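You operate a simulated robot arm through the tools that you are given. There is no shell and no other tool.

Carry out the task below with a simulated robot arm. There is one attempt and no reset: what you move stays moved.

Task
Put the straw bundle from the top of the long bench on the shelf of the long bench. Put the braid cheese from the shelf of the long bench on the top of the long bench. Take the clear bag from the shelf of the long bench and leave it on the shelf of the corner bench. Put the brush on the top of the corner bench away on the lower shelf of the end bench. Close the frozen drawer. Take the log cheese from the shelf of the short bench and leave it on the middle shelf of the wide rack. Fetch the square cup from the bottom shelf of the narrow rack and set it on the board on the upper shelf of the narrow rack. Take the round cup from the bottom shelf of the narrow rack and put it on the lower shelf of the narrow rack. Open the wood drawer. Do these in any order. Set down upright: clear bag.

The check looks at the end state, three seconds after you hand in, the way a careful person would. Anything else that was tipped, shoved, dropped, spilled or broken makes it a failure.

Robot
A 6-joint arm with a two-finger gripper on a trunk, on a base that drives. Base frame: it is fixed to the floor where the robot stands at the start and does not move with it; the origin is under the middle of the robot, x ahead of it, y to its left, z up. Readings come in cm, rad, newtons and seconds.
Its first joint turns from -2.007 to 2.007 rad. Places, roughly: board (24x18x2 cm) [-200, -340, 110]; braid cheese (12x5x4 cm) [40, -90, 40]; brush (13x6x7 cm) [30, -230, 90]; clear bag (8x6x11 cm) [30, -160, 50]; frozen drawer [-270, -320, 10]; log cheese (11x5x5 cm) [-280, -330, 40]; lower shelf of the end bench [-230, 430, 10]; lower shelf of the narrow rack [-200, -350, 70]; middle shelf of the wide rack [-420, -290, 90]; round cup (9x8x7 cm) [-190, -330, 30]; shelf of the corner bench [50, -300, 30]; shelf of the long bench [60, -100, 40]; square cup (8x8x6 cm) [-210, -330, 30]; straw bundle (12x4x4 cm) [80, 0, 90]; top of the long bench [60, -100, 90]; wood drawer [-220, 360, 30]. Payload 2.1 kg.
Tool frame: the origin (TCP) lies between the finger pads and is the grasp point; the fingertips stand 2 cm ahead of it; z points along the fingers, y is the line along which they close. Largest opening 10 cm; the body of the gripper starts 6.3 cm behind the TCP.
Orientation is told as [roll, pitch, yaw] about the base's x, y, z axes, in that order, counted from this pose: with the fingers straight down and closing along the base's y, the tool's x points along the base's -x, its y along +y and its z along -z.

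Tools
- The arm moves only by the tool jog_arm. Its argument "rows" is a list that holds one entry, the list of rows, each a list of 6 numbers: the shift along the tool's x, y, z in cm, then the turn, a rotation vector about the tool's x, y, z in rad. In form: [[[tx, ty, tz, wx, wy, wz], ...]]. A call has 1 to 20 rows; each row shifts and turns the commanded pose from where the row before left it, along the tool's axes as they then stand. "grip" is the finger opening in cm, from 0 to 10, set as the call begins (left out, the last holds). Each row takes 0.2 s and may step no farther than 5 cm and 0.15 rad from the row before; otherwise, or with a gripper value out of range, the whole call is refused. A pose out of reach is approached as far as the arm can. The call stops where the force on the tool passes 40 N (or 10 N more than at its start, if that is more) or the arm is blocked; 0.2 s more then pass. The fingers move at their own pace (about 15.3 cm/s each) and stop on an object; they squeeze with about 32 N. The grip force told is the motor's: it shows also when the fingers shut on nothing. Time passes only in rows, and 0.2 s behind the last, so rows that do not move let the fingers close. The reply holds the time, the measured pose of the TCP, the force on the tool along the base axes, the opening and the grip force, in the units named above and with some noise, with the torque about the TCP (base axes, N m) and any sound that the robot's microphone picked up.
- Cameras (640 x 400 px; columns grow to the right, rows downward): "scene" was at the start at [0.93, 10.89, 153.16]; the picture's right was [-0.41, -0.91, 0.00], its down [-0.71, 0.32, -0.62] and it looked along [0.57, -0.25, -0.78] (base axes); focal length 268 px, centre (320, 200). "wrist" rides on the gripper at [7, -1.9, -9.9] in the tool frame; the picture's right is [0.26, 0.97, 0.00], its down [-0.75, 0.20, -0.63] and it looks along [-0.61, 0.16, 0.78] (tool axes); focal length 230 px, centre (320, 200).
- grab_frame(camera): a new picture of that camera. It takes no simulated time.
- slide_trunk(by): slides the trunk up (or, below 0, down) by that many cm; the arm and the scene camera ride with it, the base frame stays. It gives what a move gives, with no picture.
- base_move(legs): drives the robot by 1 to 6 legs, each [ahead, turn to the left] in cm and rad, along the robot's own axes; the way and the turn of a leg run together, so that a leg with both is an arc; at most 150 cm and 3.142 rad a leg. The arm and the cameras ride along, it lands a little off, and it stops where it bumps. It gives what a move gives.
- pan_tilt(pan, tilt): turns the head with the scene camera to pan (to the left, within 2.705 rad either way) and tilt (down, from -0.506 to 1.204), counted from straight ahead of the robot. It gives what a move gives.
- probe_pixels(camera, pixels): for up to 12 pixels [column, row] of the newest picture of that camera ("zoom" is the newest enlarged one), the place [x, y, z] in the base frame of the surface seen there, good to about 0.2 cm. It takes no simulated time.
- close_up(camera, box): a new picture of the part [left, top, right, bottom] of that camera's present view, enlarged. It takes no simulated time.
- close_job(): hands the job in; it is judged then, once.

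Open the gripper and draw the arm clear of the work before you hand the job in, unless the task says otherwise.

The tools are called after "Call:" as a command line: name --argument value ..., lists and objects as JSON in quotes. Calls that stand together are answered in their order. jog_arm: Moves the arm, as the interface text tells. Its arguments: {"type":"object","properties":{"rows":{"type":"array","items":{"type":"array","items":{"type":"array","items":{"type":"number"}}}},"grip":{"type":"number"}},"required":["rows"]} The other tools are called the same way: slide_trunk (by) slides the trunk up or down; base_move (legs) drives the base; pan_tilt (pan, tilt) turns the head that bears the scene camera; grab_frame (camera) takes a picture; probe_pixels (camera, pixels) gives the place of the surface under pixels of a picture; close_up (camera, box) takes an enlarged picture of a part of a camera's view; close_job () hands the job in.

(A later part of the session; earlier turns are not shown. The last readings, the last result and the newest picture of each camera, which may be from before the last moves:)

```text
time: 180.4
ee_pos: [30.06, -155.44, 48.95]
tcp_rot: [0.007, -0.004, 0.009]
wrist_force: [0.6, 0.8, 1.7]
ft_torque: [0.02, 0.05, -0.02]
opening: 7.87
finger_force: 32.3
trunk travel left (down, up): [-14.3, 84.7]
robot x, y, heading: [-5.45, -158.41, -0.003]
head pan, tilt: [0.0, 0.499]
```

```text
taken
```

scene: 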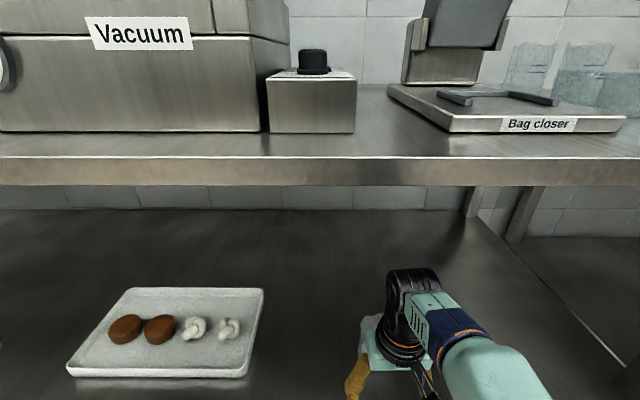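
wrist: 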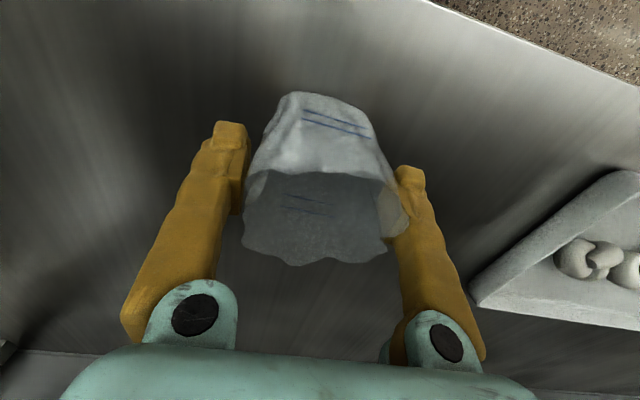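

Gripped at 7.87 cm. I lift 2 cm and withdraw out of the shelf.

Call:
jog_arm --rows '[[[0, 0, -1, 0, 0, 0], [0, 0, -1, 0, 0, 0], [3, 0, 0, 0, 0, 0], [3, 0, 0, 0, 0, 0], [2, 0, 0, 0, 0, 0]]]'

Call:
base_move --legs '[[-20, 0]]'

Call:
grab_frame --camera "wrist"

Call:
pan_tilt --pan -0.9 --tilt 0.35

Call:
grab_frame --camera "scene"

```text
time: 181.6
ee_pos: [21.98, -155.58, 50.96]
tcp_rot: [0.009, -0.002, 0.008]
wrist_force: [-0.6, 0.2, -0.9]
ft_torque: [0.04, 0.01, 0.02]
opening: 7.86
finger_force: 32.3
trunk travel left (down, up): [-14.3, 84.7]
robot x, y, heading: [-5.56, -158.43, -0.002]
head pan, tilt: [0.0, 0.499]
```

```text
time: 183.2
ee_pos: [1.76, -155.52, 50.92]
tcp_rot: [0.008, -0.001, 0.007]
wrist_force: [0.7, 0.2, 0.3]
ft_torque: [0.03, 0.01, 0.01]
opening: 7.85
finger_force: 32.5
trunk travel left (down, up): [-14.3, 84.7]
robot x, y, heading: [-25.82, -158.63, -0.009]
head pan, tilt: [0.0, 0.499]
```

```text
taken
```

wrist: 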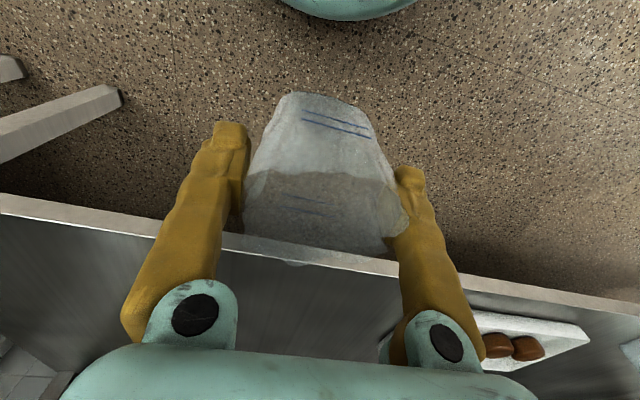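

```text
time: 184.4
ee_pos: [1.88, -155.51, 50.92]
tcp_rot: [0.009, -0.002, 0.007]
wrist_force: [-0.7, -0.5, -0.7]
ft_torque: [-0.02, -0.01, 0.02]
opening: 7.84
finger_force: 32.3
trunk travel left (down, up): [-14.3, 84.7]
robot x, y, heading: [-25.84, -158.66, -0.001]
head pan, tilt: [-0.901, 0.351]
```

```text
taken
```

scene: 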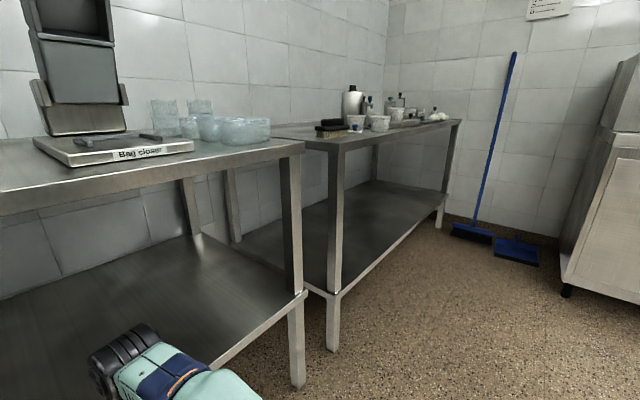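

I see the corner bench, its empty shelf, and the brush at about (330,128). I probe shelf, legs, brush.

Call:
probe_pixels --camera "scene" --pixels '[[320, 240], [370, 220], [330, 290], [437, 200], [330, 345], [440, 225], [330, 128], [320, 133], [345, 135], [330, 145], [455, 125], [300, 150]]'

Call:
close_up --camera "scene" --box '[290, 70, 470, 170]'

```text
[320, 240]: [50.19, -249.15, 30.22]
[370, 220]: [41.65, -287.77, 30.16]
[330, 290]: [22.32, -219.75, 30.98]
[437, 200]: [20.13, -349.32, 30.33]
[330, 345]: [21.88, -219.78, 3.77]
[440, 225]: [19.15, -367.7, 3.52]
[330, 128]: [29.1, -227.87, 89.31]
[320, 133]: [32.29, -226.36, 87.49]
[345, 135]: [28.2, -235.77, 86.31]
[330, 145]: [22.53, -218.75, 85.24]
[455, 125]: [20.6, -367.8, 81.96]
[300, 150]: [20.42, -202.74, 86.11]
```

```text
3.56 times, centred on (380, 120) of scene
```

zoom: 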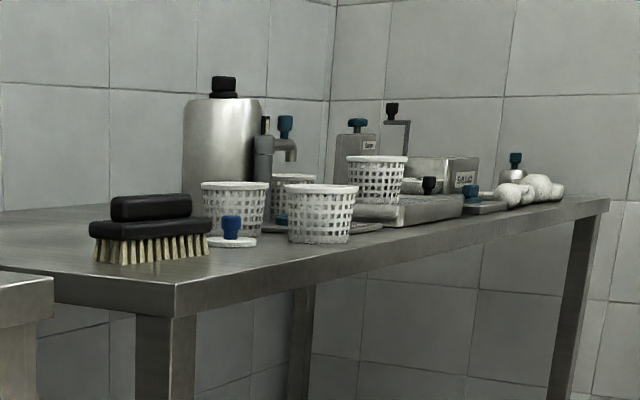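

Corner bench shelf z≈30.2, empty; front x≈21, y −219…−368. I drive to y≈−250 with the bag.

Call:
base_move --legs '[[0, -1.57], [93, 0], [0, 1.57]]'

Call:
pan_tilt --pan 0.0 --tilt 0.45

Call:
grab_frame --camera "scene"

Call:
grab_frame --camera "wrist"

```text
time: 197.0
ee_pos: [1.21, -248.19, 51.08]
tcp_rot: [0.009, -0.002, 0.024]
wrist_force: [-0.9, 0.4, 0.3]
ft_torque: [-0.02, 0.01, 0.03]
opening: 7.85
finger_force: 31.9
trunk travel left (down, up): [-14.3, 84.7]
robot x, y, heading: [-26.78, -251.89, 0.014]
head pan, tilt: [-0.901, 0.351]
```

```text
time: 198.2
ee_pos: [1.12, -248.31, 50.91]
tcp_rot: [0.008, -0.002, 0.022]
wrist_force: [-0.5, -0.2, -1.2]
ft_torque: [0.02, -0.04, 0.0]
opening: 7.84
finger_force: 31.7
trunk travel left (down, up): [-14.3, 84.7]
robot x, y, heading: [-26.28, -251.47, 0.018]
head pan, tilt: [0.0, 0.45]
```

```text
taken
```

scene: 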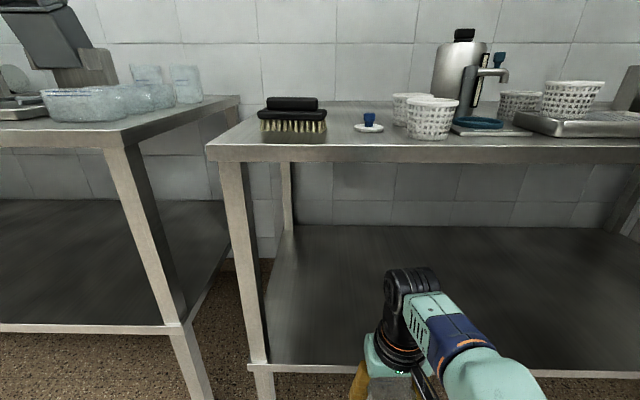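

```text
taken
```

wrist: 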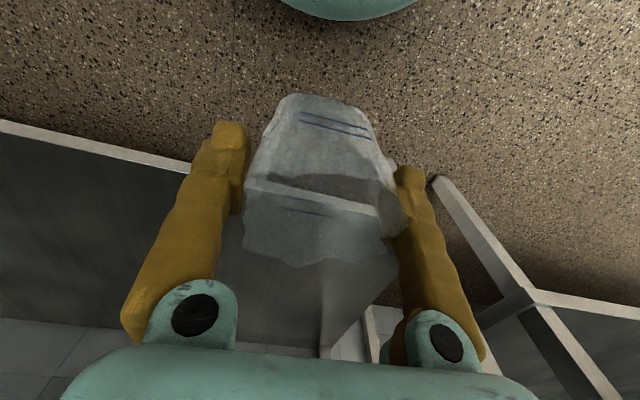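

I lower the tool to z≈40, then drive 21 cm forward and extend onto the shelf.

Call:
jog_arm --rows '[[[0, 0, 3, 0, 0, 0], [0, 0, 3, 0, 0, 0], [0, 0, 3, 0, 0, 0], [0, 0, 2, 0, 0, 0]]]'

Call:
base_move --legs '[[21, 0]]'

Call:
jog_arm --rows '[[[-3.5, 0, 0, 0, 0, 0], [-3.5, 0, 0, 0, 0, 0], [-3.5, 0, 0, 0, 0, 0], [0, 0, 0, 0, 0, 0]]]'

Call:
grab_frame --camera "scene"

Call:
grab_frame --camera "wrist"

```text
time: 199.2
ee_pos: [1.2, -248.14, 39.92]
tcp_rot: [0.008, -0.004, 0.023]
wrist_force: [-0.8, 0.9, 0.1]
ft_torque: [0.0, 0.01, -0.02]
opening: 7.84
finger_force: 32.2
trunk travel left (down, up): [-14.3, 84.7]
robot x, y, heading: [-26.48, -251.79, 0.016]
head pan, tilt: [0.0, 0.45]
```

```text
time: 200.8
ee_pos: [22.09, -247.89, 39.95]
tcp_rot: [0.008, -0.004, 0.023]
wrist_force: [0.0, 0.3, -1.1]
ft_torque: [0.0, -0.01, 0.0]
opening: 7.85
finger_force: 31.5
trunk travel left (down, up): [-14.3, 84.7]
robot x, y, heading: [-5.52, -251.9, 0.009]
head pan, tilt: [0.0, 0.45]
```

```text
time: 201.8
ee_pos: [32.58, -247.58, 40.0]
tcp_rot: [0.009, -0.001, 0.025]
wrist_force: [-0.1, 0.0, -0.6]
ft_torque: [0.0, 0.02, 0.02]
opening: 7.87
finger_force: 32.1
trunk travel left (down, up): [-14.3, 84.7]
robot x, y, heading: [-5.4, -251.58, 0.01]
head pan, tilt: [0.0, 0.45]
```

```text
taken
```

scene: 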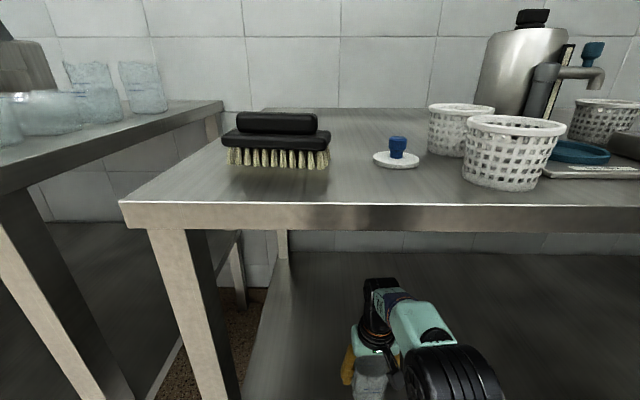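

```text
taken
```

wrist: 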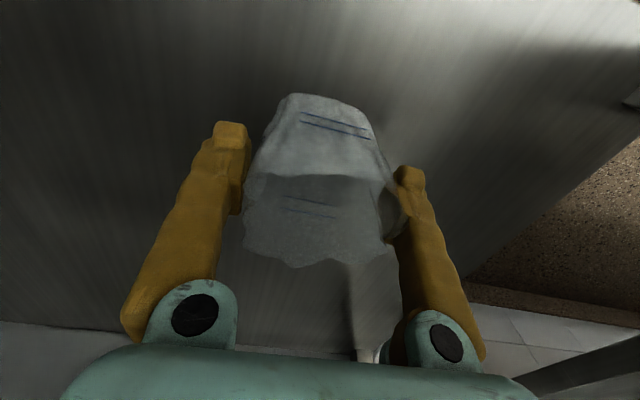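

Over the shelf at (32.6,−247.6). I lower toward contact in small steps (expected near z≈37).

Call:
jog_arm --rows '[[[0, 0, 1.5, 0, 0, 0], [0, 0, 1.0, 0, 0, 0], [0, 0, 0.3, 0, 0, 0], [0, 0, 0, 0, 0, 0]]]'

```text
time: 202.8
ee_pos: [32.7, -247.68, 37.2]
tcp_rot: [0.008, -0.003, 0.026]
wrist_force: [-1.4, -0.9, -0.7]
ft_torque: [-0.05, -0.01, 0.03]
opening: 7.87
finger_force: 31.9
trunk travel left (down, up): [-14.3, 84.7]
robot x, y, heading: [-5.84, -251.76, 0.007]
head pan, tilt: [0.0, 0.45]
```

Call:
jog_arm --rows '[[[0, 0, 0.2, 0, 0, 0], [0, 0, 0.2, 0, 0, 0], [0, 0, 0, 0, 0, 0]]]'

```text
time: 203.6
ee_pos: [32.56, -247.69, 37.03]
tcp_rot: [0.009, -0.006, 0.025]
wrist_force: [0.2, 1.2, 21.7]
ft_torque: [-0.36, 0.28, -0.03]
opening: 7.84
finger_force: 32.1
trunk travel left (down, up): [-14.3, 84.7]
robot x, y, heading: [-5.72, -251.46, 0.016]
head pan, tilt: [0.0, 0.45]
```

The bag touches the shelf (22 N). I ease up slightly, open, then pull the fingers straight back (−x), and look.

Call:
jog_arm --rows '[[[0, 0, -0.15, 0, 0, 0], [0, 0, 0, 0, 0, 0], [0, 0, 0, 0, 0, 0]]]' --grip 10

Call:
grab_frame --camera "wrist"

```text
time: 204.4
ee_pos: [32.64, -247.67, 36.94]
tcp_rot: [0.01, -0.001, 0.023]
wrist_force: [0.9, 0.0, 0.4]
ft_torque: [-0.03, 0.01, 0.0]
opening: 10.0
finger_force: 0.1
trunk travel left (down, up): [-14.3, 84.7]
robot x, y, heading: [-5.4, -251.59, 0.019]
head pan, tilt: [0.0, 0.45]
```

```text
taken
```

wrist: 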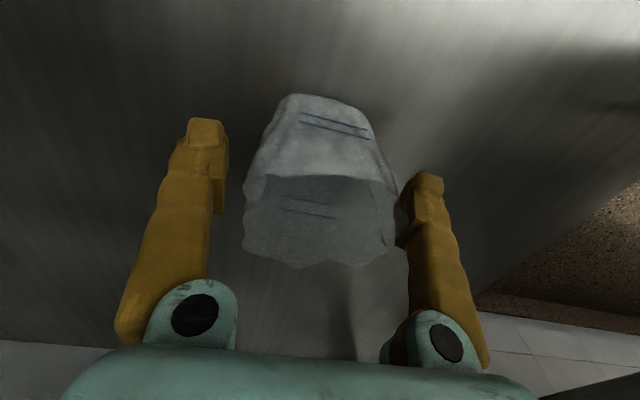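

Upright and free between the fingers. I rise 8 cm straight up (room under the top), then retract.

Call:
jog_arm --rows '[[[0, 0, -2, 0, 0, 0], [0, 0, -2, 0, 0, 0], [0, 0, -2, 0, 0, 0], [0, 0, -2, 0, 0, 0], [3.5, 0, 0, 0, 0, 0], [3.5, 0, 0, 0, 0, 0], [3.5, 0, 0, 0, 0, 0]]]'

Call:
base_move --legs '[[-20, 0]]'

Call:
grab_frame --camera "scene"

Call:
grab_frame --camera "wrist"

```text
time: 206.0
ee_pos: [22.16, -247.97, 44.74]
tcp_rot: [0.008, -0.004, 0.023]
wrist_force: [0.6, 0.8, -0.6]
ft_torque: [-0.01, -0.02, 0.01]
opening: 9.99
finger_force: 0.1
trunk travel left (down, up): [-14.3, 84.7]
robot x, y, heading: [-5.74, -251.19, 0.01]
head pan, tilt: [0.0, 0.45]
```

```text
time: 207.6
ee_pos: [2.3, -248.21, 44.98]
tcp_rot: [0.009, -0.001, 0.025]
wrist_force: [-0.4, -0.2, 0.5]
ft_torque: [-0.02, -0.02, -0.01]
opening: 10.0
finger_force: 0.0
trunk travel left (down, up): [-14.3, 84.7]
robot x, y, heading: [-25.37, -251.83, 0.014]
head pan, tilt: [0.0, 0.45]
```

```text
taken
```

scene: 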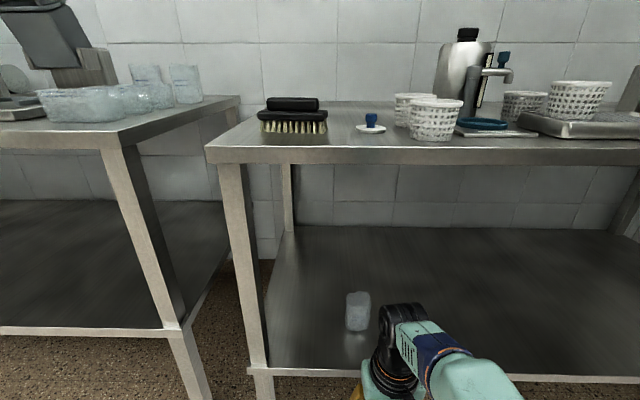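

```text
taken
```

wrist: 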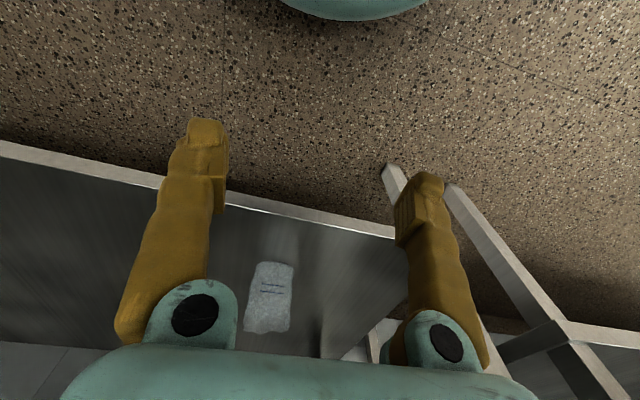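

The bag stands upright on the corner bench shelf. Next the racks near (−200,−340): I turn around and look along the way.

Call:
base_move --legs '[[0, -2.96]]'

Call:
slide_trunk --by 40

Call:
pan_tilt --pan 0.3 --tilt 0.4

Call:
grab_frame --camera "scene"

```text
time: 215.0
ee_pos: [-52.16, -259.95, 44.97]
tcp_rot: [0.009, -0.004, -2.95]
wrist_force: [-0.7, -0.2, -0.1]
ft_torque: [-0.03, 0.0, 0.0]
opening: 10.02
finger_force: 0.1
trunk travel left (down, up): [-14.3, 84.7]
robot x, y, heading: [-25.44, -251.59, -2.967]
head pan, tilt: [0.0, 0.45]
```

```text
time: 218.8
ee_pos: [-52.21, -259.92, 84.95]
tcp_rot: [0.008, -0.002, -2.951]
wrist_force: [0.2, -0.1, 0.3]
ft_torque: [0.01, 0.0, -0.01]
opening: 10.0
finger_force: 0.0
trunk travel left (down, up): [-54.3, 44.7]
robot x, y, heading: [-25.58, -251.5, -2.964]
head pan, tilt: [0.0, 0.45]
```

```text
time: 219.6
ee_pos: [-52.21, -260.06, 84.84]
tcp_rot: [0.007, -0.002, -2.952]
wrist_force: [-0.2, -0.6, -0.1]
ft_torque: [-0.01, -0.01, -0.01]
opening: 10.01
finger_force: 0.2
trunk travel left (down, up): [-54.3, 44.7]
robot x, y, heading: [-25.39, -251.72, -2.963]
head pan, tilt: [0.3, 0.4]
```

```text
taken
```

scene: 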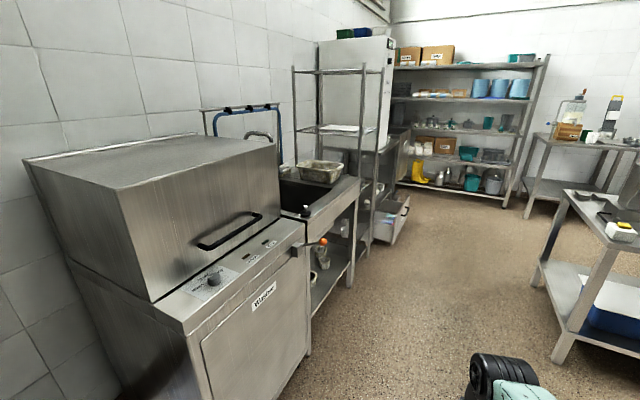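

I probe floor points near the washer, sink, rack, open drawer and the prep table to fix the driving lane.

Call:
probe_pixels --camera "scene" --pixels '[[300, 380], [315, 345], [355, 265], [365, 240], [375, 245], [405, 240], [560, 360], [535, 285], [500, 200], [240, 380], [390, 230], [410, 200]]'

Call:
close_up --camera "scene" --box '[280, 50, 440, 280]'

```text
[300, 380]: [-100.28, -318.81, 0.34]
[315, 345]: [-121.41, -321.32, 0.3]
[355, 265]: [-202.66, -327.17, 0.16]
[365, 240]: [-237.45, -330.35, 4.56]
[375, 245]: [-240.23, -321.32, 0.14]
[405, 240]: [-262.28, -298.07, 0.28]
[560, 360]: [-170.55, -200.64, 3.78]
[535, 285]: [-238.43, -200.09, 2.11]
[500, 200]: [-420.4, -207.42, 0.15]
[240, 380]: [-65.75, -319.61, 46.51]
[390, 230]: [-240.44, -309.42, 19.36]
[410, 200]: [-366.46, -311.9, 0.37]
```

```text
1.74 times, centred on (360, 165) of scene
```

zoom: 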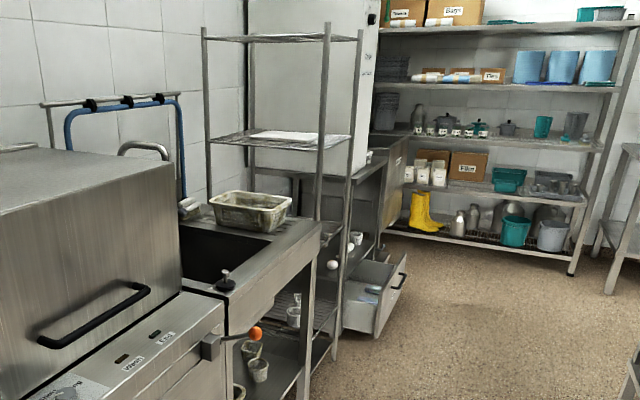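

The lane between y −320 and −200 is clear. I drive to about (−201,−272) and turn to face the narrow rack.

Call:
base_move --legs '[[0, -0.063], [140, 0], [36, 0], [0, 1.455]]'

Call:
pan_tilt --pan -0.1 --tilt 0.5

Call:
grab_frame --camera "scene"

```text
time: 232.5
ee_pos: [-197.53, -299.26, 84.81]
tcp_rot: [0.008, -0.003, -1.573]
wrist_force: [-0.3, -0.1, 0.6]
ft_torque: [0.02, -0.01, 0.0]
opening: 10.01
finger_force: 0.0
trunk travel left (down, up): [-54.3, 44.7]
robot x, y, heading: [-200.68, -271.6, -1.586]
head pan, tilt: [0.3, 0.4]
```

```text
time: 233.3
ee_pos: [-197.51, -299.24, 84.8]
tcp_rot: [0.01, -0.002, -1.572]
wrist_force: [0.1, -0.1, 0.2]
ft_torque: [-0.02, -0.01, 0.0]
opening: 10.0
finger_force: 0.1
trunk travel left (down, up): [-54.3, 44.7]
robot x, y, heading: [-200.49, -271.41, -1.587]
head pan, tilt: [-0.099, 0.499]
```

```text
taken
```

scene: 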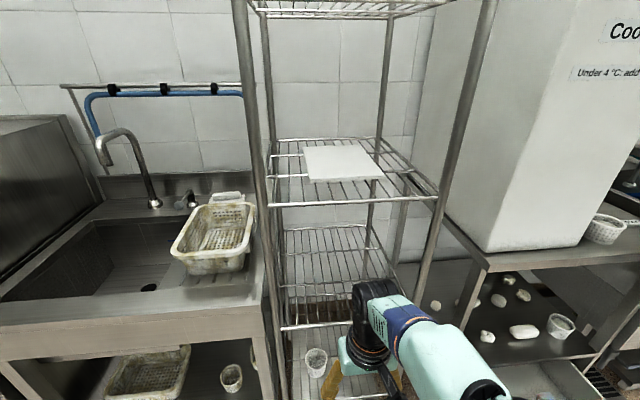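

The rack with the board (340,163) on the upper shelf is in view. I tilt down to see the bottom shelf with the cups.

Call:
probe_pixels --camera "scene" --pixels '[[258, 190], [450, 150], [270, 260], [320, 205], [305, 150], [380, 178], [365, 148], [310, 182], [290, 325], [340, 240], [270, 205], [435, 195]]'

Call:
pan_tilt --pan -0.1 --tilt 0.9

Call:
grab_frame --camera "scene"

Call:
grab_frame --camera "wrist"

```text
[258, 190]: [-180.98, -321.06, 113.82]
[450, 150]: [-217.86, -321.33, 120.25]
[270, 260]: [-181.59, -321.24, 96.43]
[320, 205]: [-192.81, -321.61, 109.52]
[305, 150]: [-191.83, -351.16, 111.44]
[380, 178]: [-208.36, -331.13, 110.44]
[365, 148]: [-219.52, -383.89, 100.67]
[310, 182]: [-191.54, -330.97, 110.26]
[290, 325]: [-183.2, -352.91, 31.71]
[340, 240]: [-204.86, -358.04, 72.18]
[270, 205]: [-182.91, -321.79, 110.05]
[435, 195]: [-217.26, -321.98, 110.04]
```

```text
time: 234.2
ee_pos: [-197.53, -299.21, 85.07]
tcp_rot: [0.008, -0.002, -1.573]
wrist_force: [1.0, -0.2, -0.3]
ft_torque: [0.02, -0.01, -0.02]
opening: 10.0
finger_force: 0.1
trunk travel left (down, up): [-54.3, 44.7]
robot x, y, heading: [-200.23, -271.65, -1.585]
head pan, tilt: [-0.099, 0.901]
```

```text
taken
```

scene: 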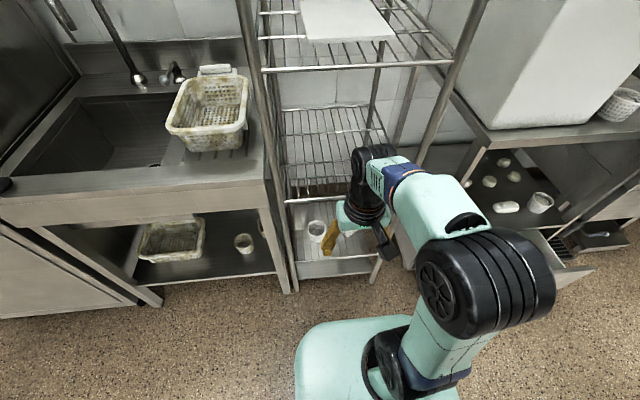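

```text
taken
```

wrist: 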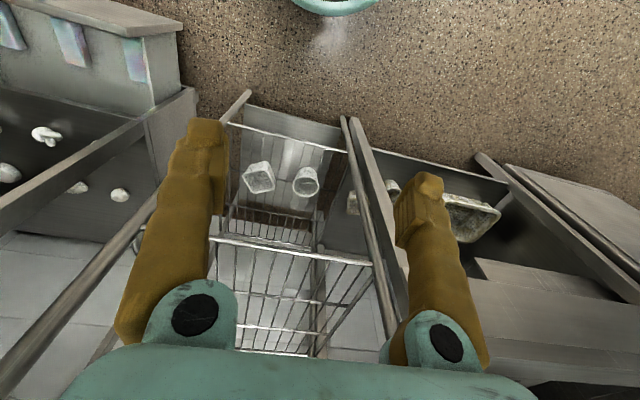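

The wrist camera sees both cups on the bottom shelf: square at (257,177), round at (306,181). I probe them.

Call:
close_up --camera "wrist" --box '[220, 100, 370, 260]'

Call:
probe_pixels --camera "wrist" --pixels '[[245, 178], [257, 168], [272, 178], [258, 190], [293, 182], [306, 170], [318, 182], [306, 194], [280, 150], [300, 245], [235, 125], [340, 150]]'

```text
2.50 times, centred on (295, 180) of wrist
```

zoom: 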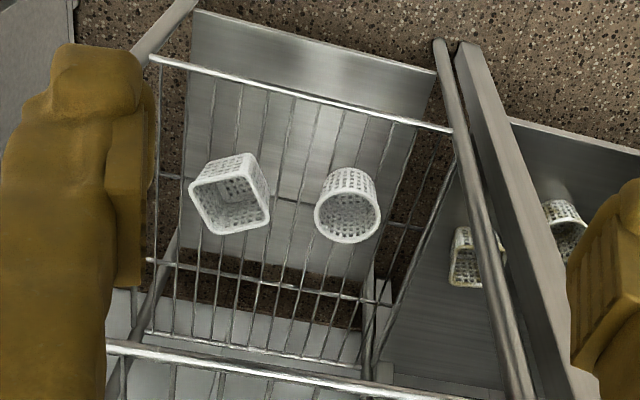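

```text
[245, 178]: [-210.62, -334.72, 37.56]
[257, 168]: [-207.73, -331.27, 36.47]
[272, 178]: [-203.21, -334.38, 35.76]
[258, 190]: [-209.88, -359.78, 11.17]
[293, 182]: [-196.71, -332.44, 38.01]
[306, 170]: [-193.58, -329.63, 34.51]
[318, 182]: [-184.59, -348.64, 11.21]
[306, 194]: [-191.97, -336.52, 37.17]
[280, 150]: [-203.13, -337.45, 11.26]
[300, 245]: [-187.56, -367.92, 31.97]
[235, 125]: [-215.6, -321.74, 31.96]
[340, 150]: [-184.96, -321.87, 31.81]
```

Cups: square centre ≈(−207.5,−335), round ≈(−193,−333), both on the wire shelf z≈32, tops ≈38. I will grasp them with the tool horizontal (fingers left/right, camera above). I back up for room and turn the tool half a turn about its axis first.

Call:
base_move --legs '[[-22, 0]]'

Call:
jog_arm --rows '[[[0, 0, 0, 0, 0, 0.143], [0, 0, 0, 0, 0, 0.143], [0, 0, 0, 0, 0, 0.143], [0, 0, 0, 0, 0, 0.143], [0, 0, 0, 0, 0, 0.143], [0, 0, 0, 0, 0, 0.143], [0, 0, 0, 0, 0, 0.143], [0, 0, 0, 0, 0, 0.143], [0, 0, 0, 0, 0, 0.143], [0, 0, 0, 0, 0, 0.143], [0, 0, 0, 0, 0, 0.143]]]'

Call:
jog_arm --rows '[[[0, 0, 0, 0, 0, 0.143], [0, 0, 0, 0, 0, 0.143], [0, 0, 0, 0, 0, 0.143], [0, 0, 0, 0, 0, 0.143], [0, 0, 0, 0, 0, 0.143], [0, 0, 0, 0, 0, 0.143], [0, 0, 0, 0, 0, 0.143], [0, 0, 0, 0, 0, 0.143], [0, 0, 0, 0, 0, 0.143], [0, 0, 0, 0, 0, 0.143], [0, 0, 0, 0, 0, 0.143]]]'

```text
time: 235.9
ee_pos: [-197.39, -277.35, 84.88]
tcp_rot: [0.01, -0.003, -1.573]
wrist_force: [0.3, -0.1, -0.4]
ft_torque: [-0.04, 0.02, 0.0]
opening: 9.99
finger_force: 0.1
trunk travel left (down, up): [-54.3, 44.7]
robot x, y, heading: [-199.96, -250.01, -1.59]
head pan, tilt: [-0.099, 0.901]
```

```text
time: 238.3
ee_pos: [-197.21, -277.46, 84.88]
tcp_rot: [0.002, 0.008, 3.134]
wrist_force: [0.3, 0.5, 0.6]
ft_torque: [-0.01, 0.02, -0.04]
opening: 9.99
finger_force: 0.1
trunk travel left (down, up): [-54.3, 44.7]
robot x, y, heading: [-200.11, -249.82, -1.582]
head pan, tilt: [-0.099, 0.901]
```

```text
time: 240.7
ee_pos: [-202.55, -277.22, 84.6]
tcp_rot: [-0.013, 0.002, 1.566]
wrist_force: [0.2, 0.5, 0.1]
ft_torque: [-0.01, 0.06, -0.01]
opening: 10.0
finger_force: 0.0
out of reach, approached as far as the arm can: row 10, 11
trunk travel left (down, up): [-54.3, 44.7]
robot x, y, heading: [-200.08, -249.91, -1.592]
head pan, tilt: [-0.099, 0.901]
```

The half turn is done (slight reach limit). Now I swing the tool up to horizontal about the wrist.

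Call:
jog_arm --rows '[[[3.63, 0, -0.25, 0, 0.1428, 0], [3.63, 0, -0.25, 0, 0.1428, 0], [3.63, 0, -0.25, 0, 0.1428, 0], [3.63, 0, -0.25, 0, 0.1428, 0]]]'

Call:
jog_arm --rows '[[[3.63, 0, -0.25, 0, 0.1428, 0], [3.63, 0, -0.25, 0, 0.1428, 0], [3.63, 0, -0.25, 0, 0.1428, 0], [3.63, 0, -0.25, 0, 0.1428, 0], [3.63, 0, -0.25, 0, 0.1428, 0], [3.63, 0, -0.25, 0, 0.1428, 0], [3.63, 0, -0.25, 0, 0.1428, 0]]]'

Call:
grab_frame --camera "scene"

Call:
grab_frame --camera "wrist"

```text
time: 241.7
ee_pos: [-202.63, -291.03, 88.56]
tcp_rot: [-0.01, 0.576, 1.561]
wrist_force: [0.7, -0.8, 0.2]
ft_torque: [0.0, 0.01, -0.02]
opening: 9.98
finger_force: 0.1
trunk travel left (down, up): [-54.3, 44.7]
robot x, y, heading: [-200.52, -249.5, -1.588]
head pan, tilt: [-0.099, 0.901]
```

```text
time: 243.3
ee_pos: [-202.37, -302.54, 108.34]
tcp_rot: [-0.21, 1.513, 1.37]
wrist_force: [-0.2, -0.4, -0.2]
ft_torque: [0.02, -0.02, 0.02]
opening: 10.0
finger_force: 0.1
out of reach, approached as far as the arm can: row 5, 6
trunk travel left (down, up): [-54.3, 44.7]
robot x, y, heading: [-200.35, -249.48, -1.587]
head pan, tilt: [-0.099, 0.901]
```

```text
taken
```

scene: 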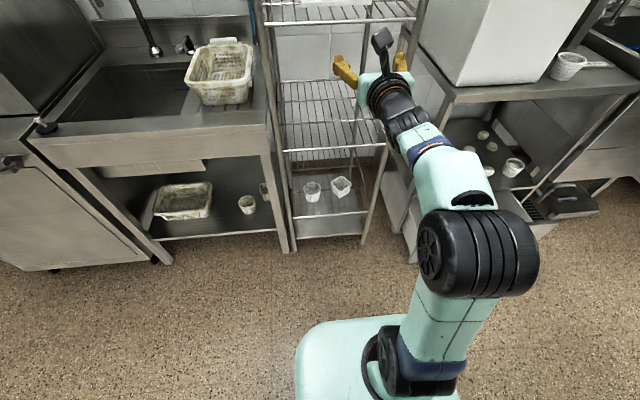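

```text
taken
```

wrist: 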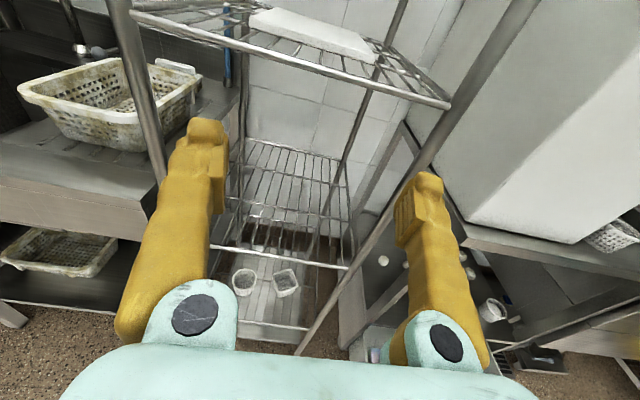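

The tool is horizontal with the camera on top. I lower the trunk by 52 cm in two steps and look at the cups from close.

Call:
slide_trunk --by -40

Call:
slide_trunk --by -12

Call:
grab_frame --camera "wrist"

Call:
pan_tilt --pan 0.0 --tilt 0.5

Call:
grab_frame --camera "scene"

```text
time: 247.1
ee_pos: [-202.45, -302.56, 68.39]
tcp_rot: [-0.223, 1.513, 1.359]
wrist_force: [0.4, 0.5, 0.6]
ft_torque: [0.01, -0.01, 0.01]
opening: 9.99
finger_force: 0.1
trunk travel left (down, up): [-14.3, 84.7]
robot x, y, heading: [-200.12, -249.43, -1.585]
head pan, tilt: [-0.099, 0.901]
```

```text
time: 248.6
ee_pos: [-202.38, -302.61, 56.25]
tcp_rot: [-0.225, 1.512, 1.358]
wrist_force: [0.1, 0.3, -0.1]
ft_torque: [0.03, 0.0, -0.04]
opening: 9.99
finger_force: 0.0
trunk travel left (down, up): [-2.3, 96.7]
robot x, y, heading: [-199.97, -249.33, -1.587]
head pan, tilt: [-0.099, 0.901]
```

```text
taken
```

wrist: 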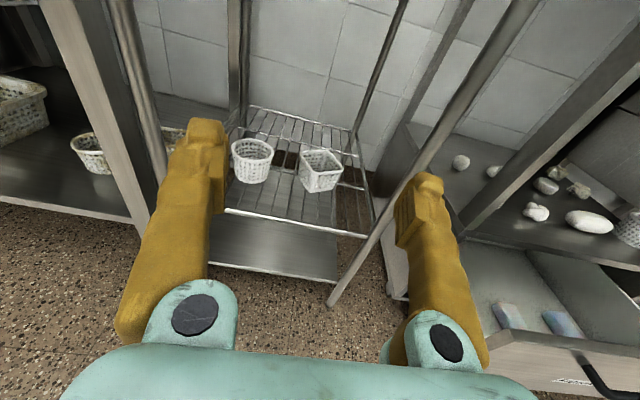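

```text
time: 249.5
ee_pos: [-202.43, -302.53, 56.29]
tcp_rot: [-0.223, 1.51, 1.357]
wrist_force: [0.4, -0.3, 0.8]
ft_torque: [0.01, 0.03, 0.01]
opening: 10.01
finger_force: 0.1
trunk travel left (down, up): [-2.3, 96.7]
robot x, y, heading: [-199.79, -249.79, -1.581]
head pan, tilt: [0.0, 0.499]
```

```text
taken
```

scene: 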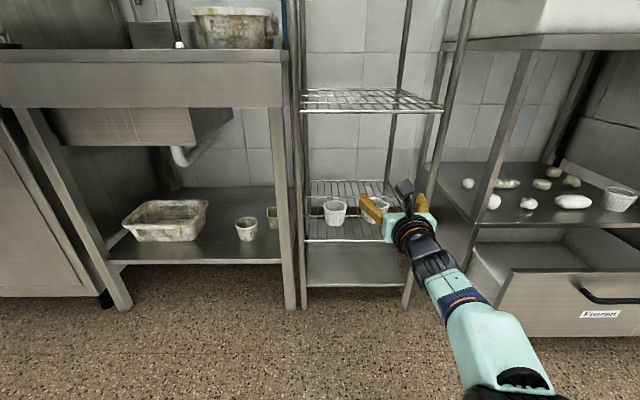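

I probe the cups' rims in the wrist view for exact position and angle.

Call:
close_up --camera "wrist" --box '[220, 90, 380, 220]'

Call:
probe_pixels --camera "zoom" --pixels '[[316, 262], [340, 310], [395, 390], [480, 360], [486, 300], [425, 238], [380, 320], [50, 230], [130, 185], [205, 235], [125, 280], [130, 355]]'

```text
3.08 times, centred on (300, 155) of wrist
```

zoom: 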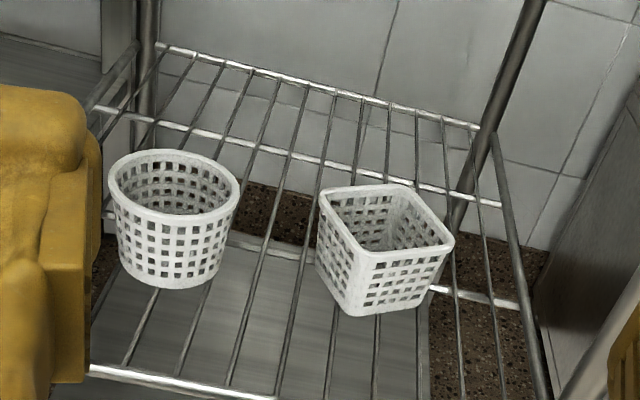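

```text
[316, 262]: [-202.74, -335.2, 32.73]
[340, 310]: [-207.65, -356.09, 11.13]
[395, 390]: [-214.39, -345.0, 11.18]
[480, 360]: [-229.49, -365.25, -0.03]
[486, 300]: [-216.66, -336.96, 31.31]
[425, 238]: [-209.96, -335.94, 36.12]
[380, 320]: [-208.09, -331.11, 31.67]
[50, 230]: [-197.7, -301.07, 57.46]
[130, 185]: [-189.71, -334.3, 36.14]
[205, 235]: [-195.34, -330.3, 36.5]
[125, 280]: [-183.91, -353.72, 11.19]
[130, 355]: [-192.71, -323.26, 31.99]
```

I probe the rim corners precisely.

Call:
probe_pixels --camera "zoom" --pixels '[[324, 196], [404, 188], [448, 240], [368, 256], [356, 308], [412, 305], [113, 190], [235, 192], [180, 219], [175, 154], [400, 285], [170, 275]]'

```text
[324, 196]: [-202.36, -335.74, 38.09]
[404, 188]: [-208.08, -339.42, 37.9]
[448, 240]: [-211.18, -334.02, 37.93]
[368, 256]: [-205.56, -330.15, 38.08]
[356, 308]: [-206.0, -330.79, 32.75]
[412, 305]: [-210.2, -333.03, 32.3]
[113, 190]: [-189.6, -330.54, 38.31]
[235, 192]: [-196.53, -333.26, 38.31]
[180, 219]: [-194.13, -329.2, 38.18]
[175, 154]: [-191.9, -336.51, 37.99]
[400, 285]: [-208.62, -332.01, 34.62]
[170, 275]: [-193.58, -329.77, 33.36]
```

The square cup is turned about 33° and stands near the right post; I'll approach nearly straight with the tool turned 0.17 rad to suit. First I lower the tool to cup height in free space and turn it.

Call:
jog_arm --rows '[[[-4, 0, 0, 0, 0, 0], [-4, 0, 0, 0, 0, 0], [-4, 0, 0, 0, 0, 0], [-4, 0, 0, 0, 0, 0], [-4, 0, 0, 0, 0, 0], [-1, 0, 0, 0.085, 0.03, 0], [0, 0, 0, 0.085, 0.028, 0]]]'

Call:
grab_frame --camera "scene"

Call:
grab_frame --camera "wrist"

```text
time: 251.1
ee_pos: [-205.47, -300.98, 36.07]
tcp_rot: [-1.788, 1.552, -0.038]
wrist_force: [-0.1, 0.2, -0.6]
ft_torque: [-0.02, 0.0, -0.02]
opening: 10.0
finger_force: 0.0
out of reach, approached as far as the arm can: row 2, 3, 4, 5
trunk travel left (down, up): [-2.3, 96.7]
robot x, y, heading: [-200.13, -249.48, -1.585]
head pan, tilt: [0.0, 0.499]
```

```text
taken
```

scene: 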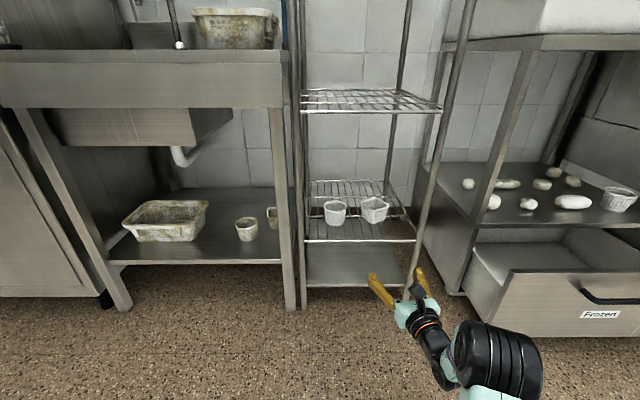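

```text
taken
```

wrist: 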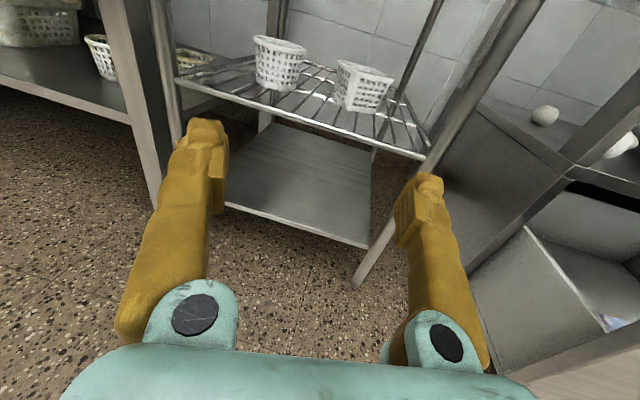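

Tool is at z≈36, direction −1.39. I retract it 8 cm for later fine extension, shift slightly, then drive the base 33 cm forward to just short of the cup.

Call:
jog_arm --rows '[[[-0.2, 0.5, -4, 0, 0, 0], [-0.2, 0.6, -4, 0, 0, 0], [0, 0, 0, 0, 0, 0]]]'

Call:
base_move --legs '[[25, 0]]'

Call:
grab_frame --camera "wrist"

Call:
grab_frame --camera "scene"

```text
time: 251.9
ee_pos: [-208.03, -293.3, 35.59]
tcp_rot: [-1.757, 1.553, -0.008]
wrist_force: [0.7, 0.4, 0.1]
ft_torque: [0.01, 0.01, -0.03]
opening: 10.01
finger_force: 0.1
trunk travel left (down, up): [-2.3, 96.7]
robot x, y, heading: [-199.97, -249.7, -1.59]
head pan, tilt: [0.0, 0.499]
```

```text
time: 253.7
ee_pos: [-208.33, -318.02, 35.54]
tcp_rot: [-1.753, 1.553, -0.001]
wrist_force: [0.5, 0.9, -1.6]
ft_torque: [0.03, -0.02, 0.0]
opening: 9.98
finger_force: 0.0
trunk travel left (down, up): [-2.3, 96.7]
robot x, y, heading: [-200.5, -274.19, -1.59]
head pan, tilt: [0.0, 0.499]
```

```text
taken
```

wrist: 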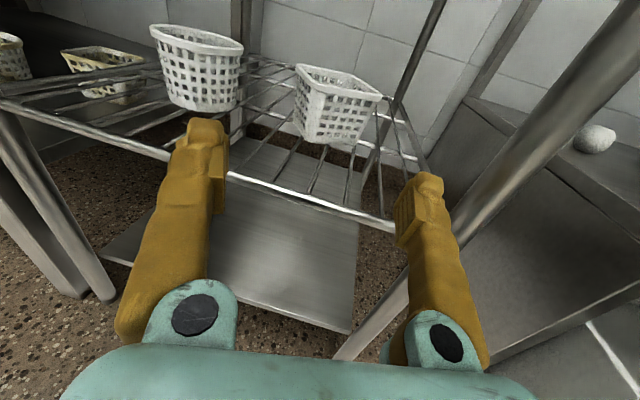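

```text
taken
```

scene: 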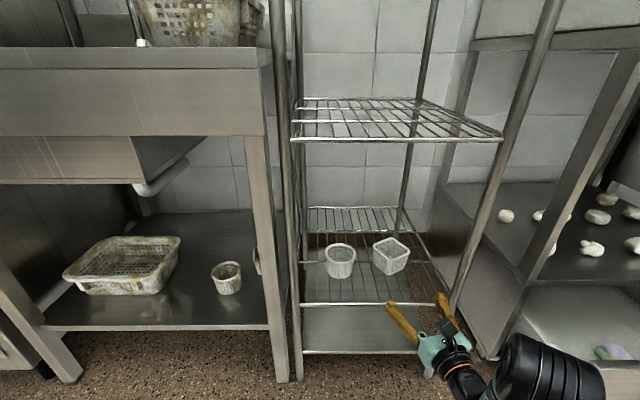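

Now I re-measure the square cup's corners from this close view.

Call:
close_up --camera "wrist" --box '[280, 50, 400, 150]'

Call:
probe_pixels --camera "zoom" --pixels '[[95, 85], [215, 175], [515, 240], [330, 110], [190, 330], [250, 440], [430, 430], [300, 480]]'

```text
4.00 times, centred on (340, 100) of wrist
```

zoom: 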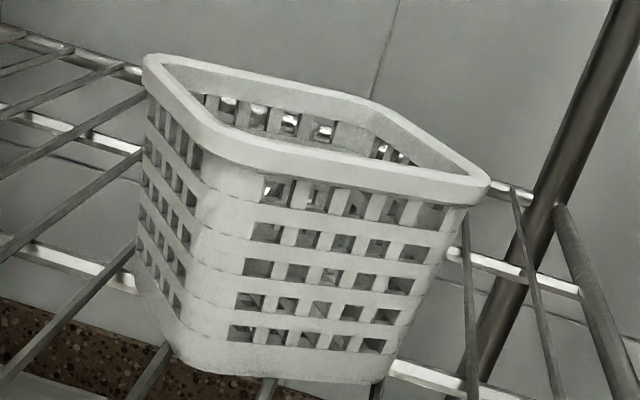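

```text
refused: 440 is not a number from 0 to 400
```

Call:
probe_pixels --camera "zoom" --pixels '[[148, 70], [222, 150], [485, 185], [375, 110], [150, 230], [210, 210], [200, 340], [390, 345], [440, 230], [140, 270], [330, 370], [175, 330]]'

```text
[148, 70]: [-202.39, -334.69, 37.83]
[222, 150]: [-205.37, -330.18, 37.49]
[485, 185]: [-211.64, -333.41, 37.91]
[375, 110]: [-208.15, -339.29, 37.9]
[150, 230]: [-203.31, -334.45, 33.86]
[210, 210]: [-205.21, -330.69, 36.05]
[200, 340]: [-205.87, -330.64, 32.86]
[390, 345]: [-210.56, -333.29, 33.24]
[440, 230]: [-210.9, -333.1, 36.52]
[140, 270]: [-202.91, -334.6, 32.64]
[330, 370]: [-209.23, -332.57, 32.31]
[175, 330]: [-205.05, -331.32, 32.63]
```

Cup centre (−206.85,−334.65). I drive 8.8 cm more so the tips are just ahead of it, then check.

Call:
base_move --legs '[[8.6, 0]]'

Call:
grab_frame --camera "wrist"

```text
time: 254.8
ee_pos: [-208.39, -326.68, 35.63]
tcp_rot: [-1.752, 1.553, -0.001]
wrist_force: [-0.5, 0.4, 0.1]
ft_torque: [0.03, 0.03, -0.03]
opening: 9.98
finger_force: 0.1
trunk travel left (down, up): [-2.3, 96.7]
robot x, y, heading: [-200.84, -282.74, -1.58]
head pan, tilt: [0.0, 0.499]
```

```text
taken
```

wrist: 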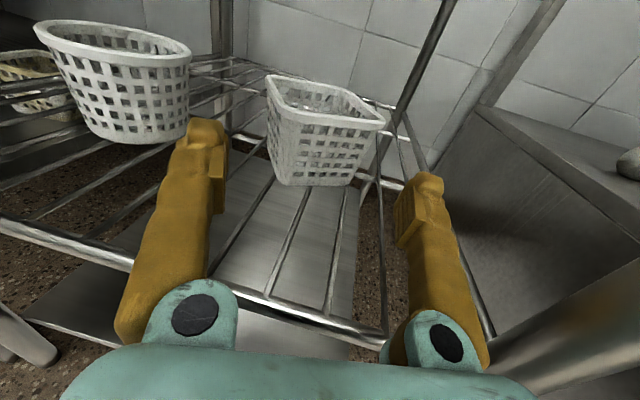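

The cup sits centred between the fingers. I advance 8 cm along the tool axis in small steps.

Call:
jog_arm --rows '[[[0, 0, 2, 0, 0, 0], [0, 0, 2, 0, 0, 0], [0, 0, 2, 0, 0, 0], [0, 0, 0, 0, 0, 0]]]'

Call:
grab_frame --camera "wrist"

```text
time: 255.3
ee_pos: [-208.14, -329.17, 35.58]
tcp_rot: [-1.515, 1.551, 0.233]
wrist_force: [2.0, 15.1, 9.4]
ft_torque: [1.26, 0.19, -0.53]
opening: 9.99
finger_force: 0.1
trunk travel left (down, up): [-2.3, 96.7]
robot x, y, heading: [-200.82, -283.06, -1.587]
head pan, tilt: [0.0, 0.499]
stopped in row 2: the force on the tool passed its limit at 84 N (the readings are from after the stop); the commanded pose is now the measured one
```

```text
taken
```

wrist: 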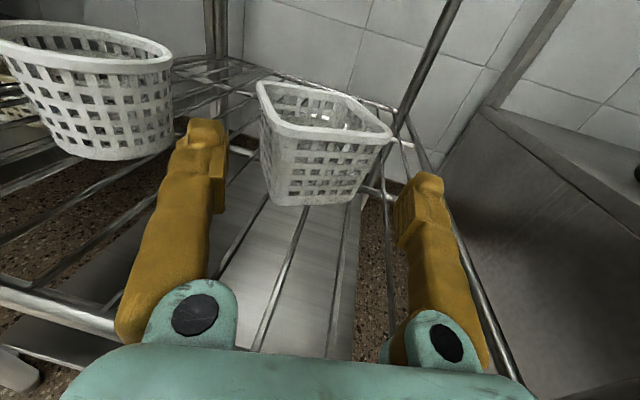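

The gripper body's underside met the shelf's front rail (torque fits). I back off 3.5 cm, tilt the tool nose-down 0.2 rad so the body clears the rail, and retry.

Call:
jog_arm --rows '[[[0.2, 0, -2, 0, 0, 0], [0, 0, -2, 0, 0, 0], [0, 0, 0, 0, -0.1, 0], [0, 0, 0, 0, -0.1, 0], [0, 0, 0, 0, 0, 0]]]'

Call:
grab_frame --camera "wrist"

```text
time: 256.5
ee_pos: [-208.84, -325.31, 35.56]
tcp_rot: [-0.109, 1.364, 1.642]
wrist_force: [0.2, -0.1, 0.1]
ft_torque: [0.01, -0.01, 0.01]
opening: 10.01
finger_force: 0.0
trunk travel left (down, up): [-2.3, 96.7]
robot x, y, heading: [-200.54, -282.79, -1.587]
head pan, tilt: [0.0, 0.499]
```

```text
taken
```

wrist: 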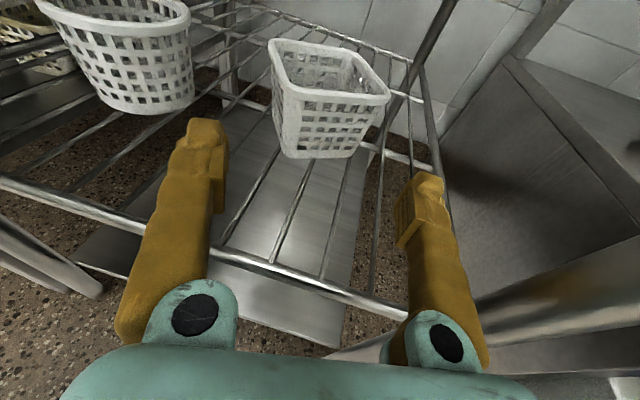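

I advance horizontally 9.2 cm with the nose-down tool.

Call:
jog_arm --rows '[[[0.46, -0.08, 2.25, 0, 0, 0], [0.46, -0.08, 2.25, 0, 0, 0], [0.46, -0.08, 2.25, 0, 0, 0], [0.46, -0.08, 2.25, 0, 0, 0], [0, 0, 0, 0, 0, 0]]]'

Call:
grab_frame --camera "wrist"

```text
time: 257.7
ee_pos: [-206.69, -334.32, 35.68]
tcp_rot: [-0.11, 1.364, 1.643]
wrist_force: [0.0, -1.0, 0.3]
ft_torque: [-0.03, 0.02, -0.02]
opening: 10.0
finger_force: 0.1
trunk travel left (down, up): [-2.3, 96.7]
robot x, y, heading: [-200.53, -282.81, -1.584]
head pan, tilt: [0.0, 0.499]
```

```text
taken
```

wrist: 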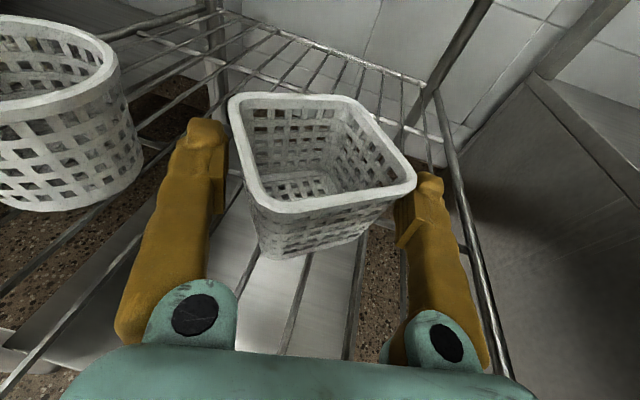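

Straddling without contact. I close.

Call:
jog_arm --rows '[[[0, 0, 0, 0, 0, 0], [0, 0, 0, 0, 0, 0], [0, 0, 0, 0, 0, 0], [0, 0, 0, 0, 0, 0]]]' --grip 5

Call:
grab_frame --camera "wrist"

```text
time: 258.7
ee_pos: [-206.9, -334.22, 35.66]
tcp_rot: [-0.107, 1.365, 1.644]
wrist_force: [-1.0, 0.9, 0.8]
ft_torque: [0.01, -0.01, -0.04]
opening: 8.01
finger_force: 31.7
trunk travel left (down, up): [-2.3, 96.7]
robot x, y, heading: [-200.7, -282.81, -1.587]
head pan, tilt: [0.0, 0.499]
```

```text
taken
```

wrist: 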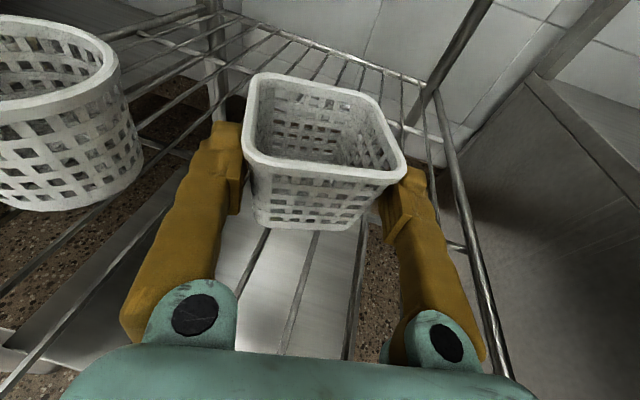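

The cup turned nearly into line and is held (8.0 cm, 32 N). I lift 3 cm and check.

Call:
jog_arm --rows '[[[0.98, 0, -0.2, 0, 0, 0], [0.98, 0, -0.2, 0, 0, 0], [0.98, 0, -0.2, 0, 0, 0], [0, 0, 0, 0, 0, 0]]]'

Call:
grab_frame --camera "wrist"

```text
time: 259.7
ee_pos: [-206.9, -334.36, 38.6]
tcp_rot: [-0.105, 1.366, 1.646]
wrist_force: [-0.1, -1.3, 0.7]
ft_torque: [0.02, -0.01, 0.03]
opening: 7.99
finger_force: 31.7
trunk travel left (down, up): [-2.3, 96.7]
robot x, y, heading: [-200.71, -282.96, -1.59]
head pan, tilt: [0.0, 0.499]
```

```text
taken
```

wrist: 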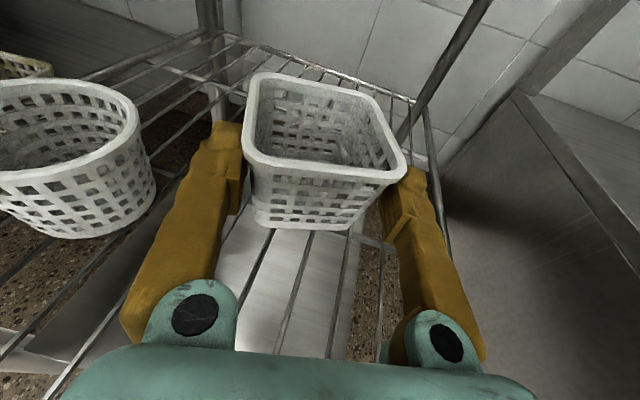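

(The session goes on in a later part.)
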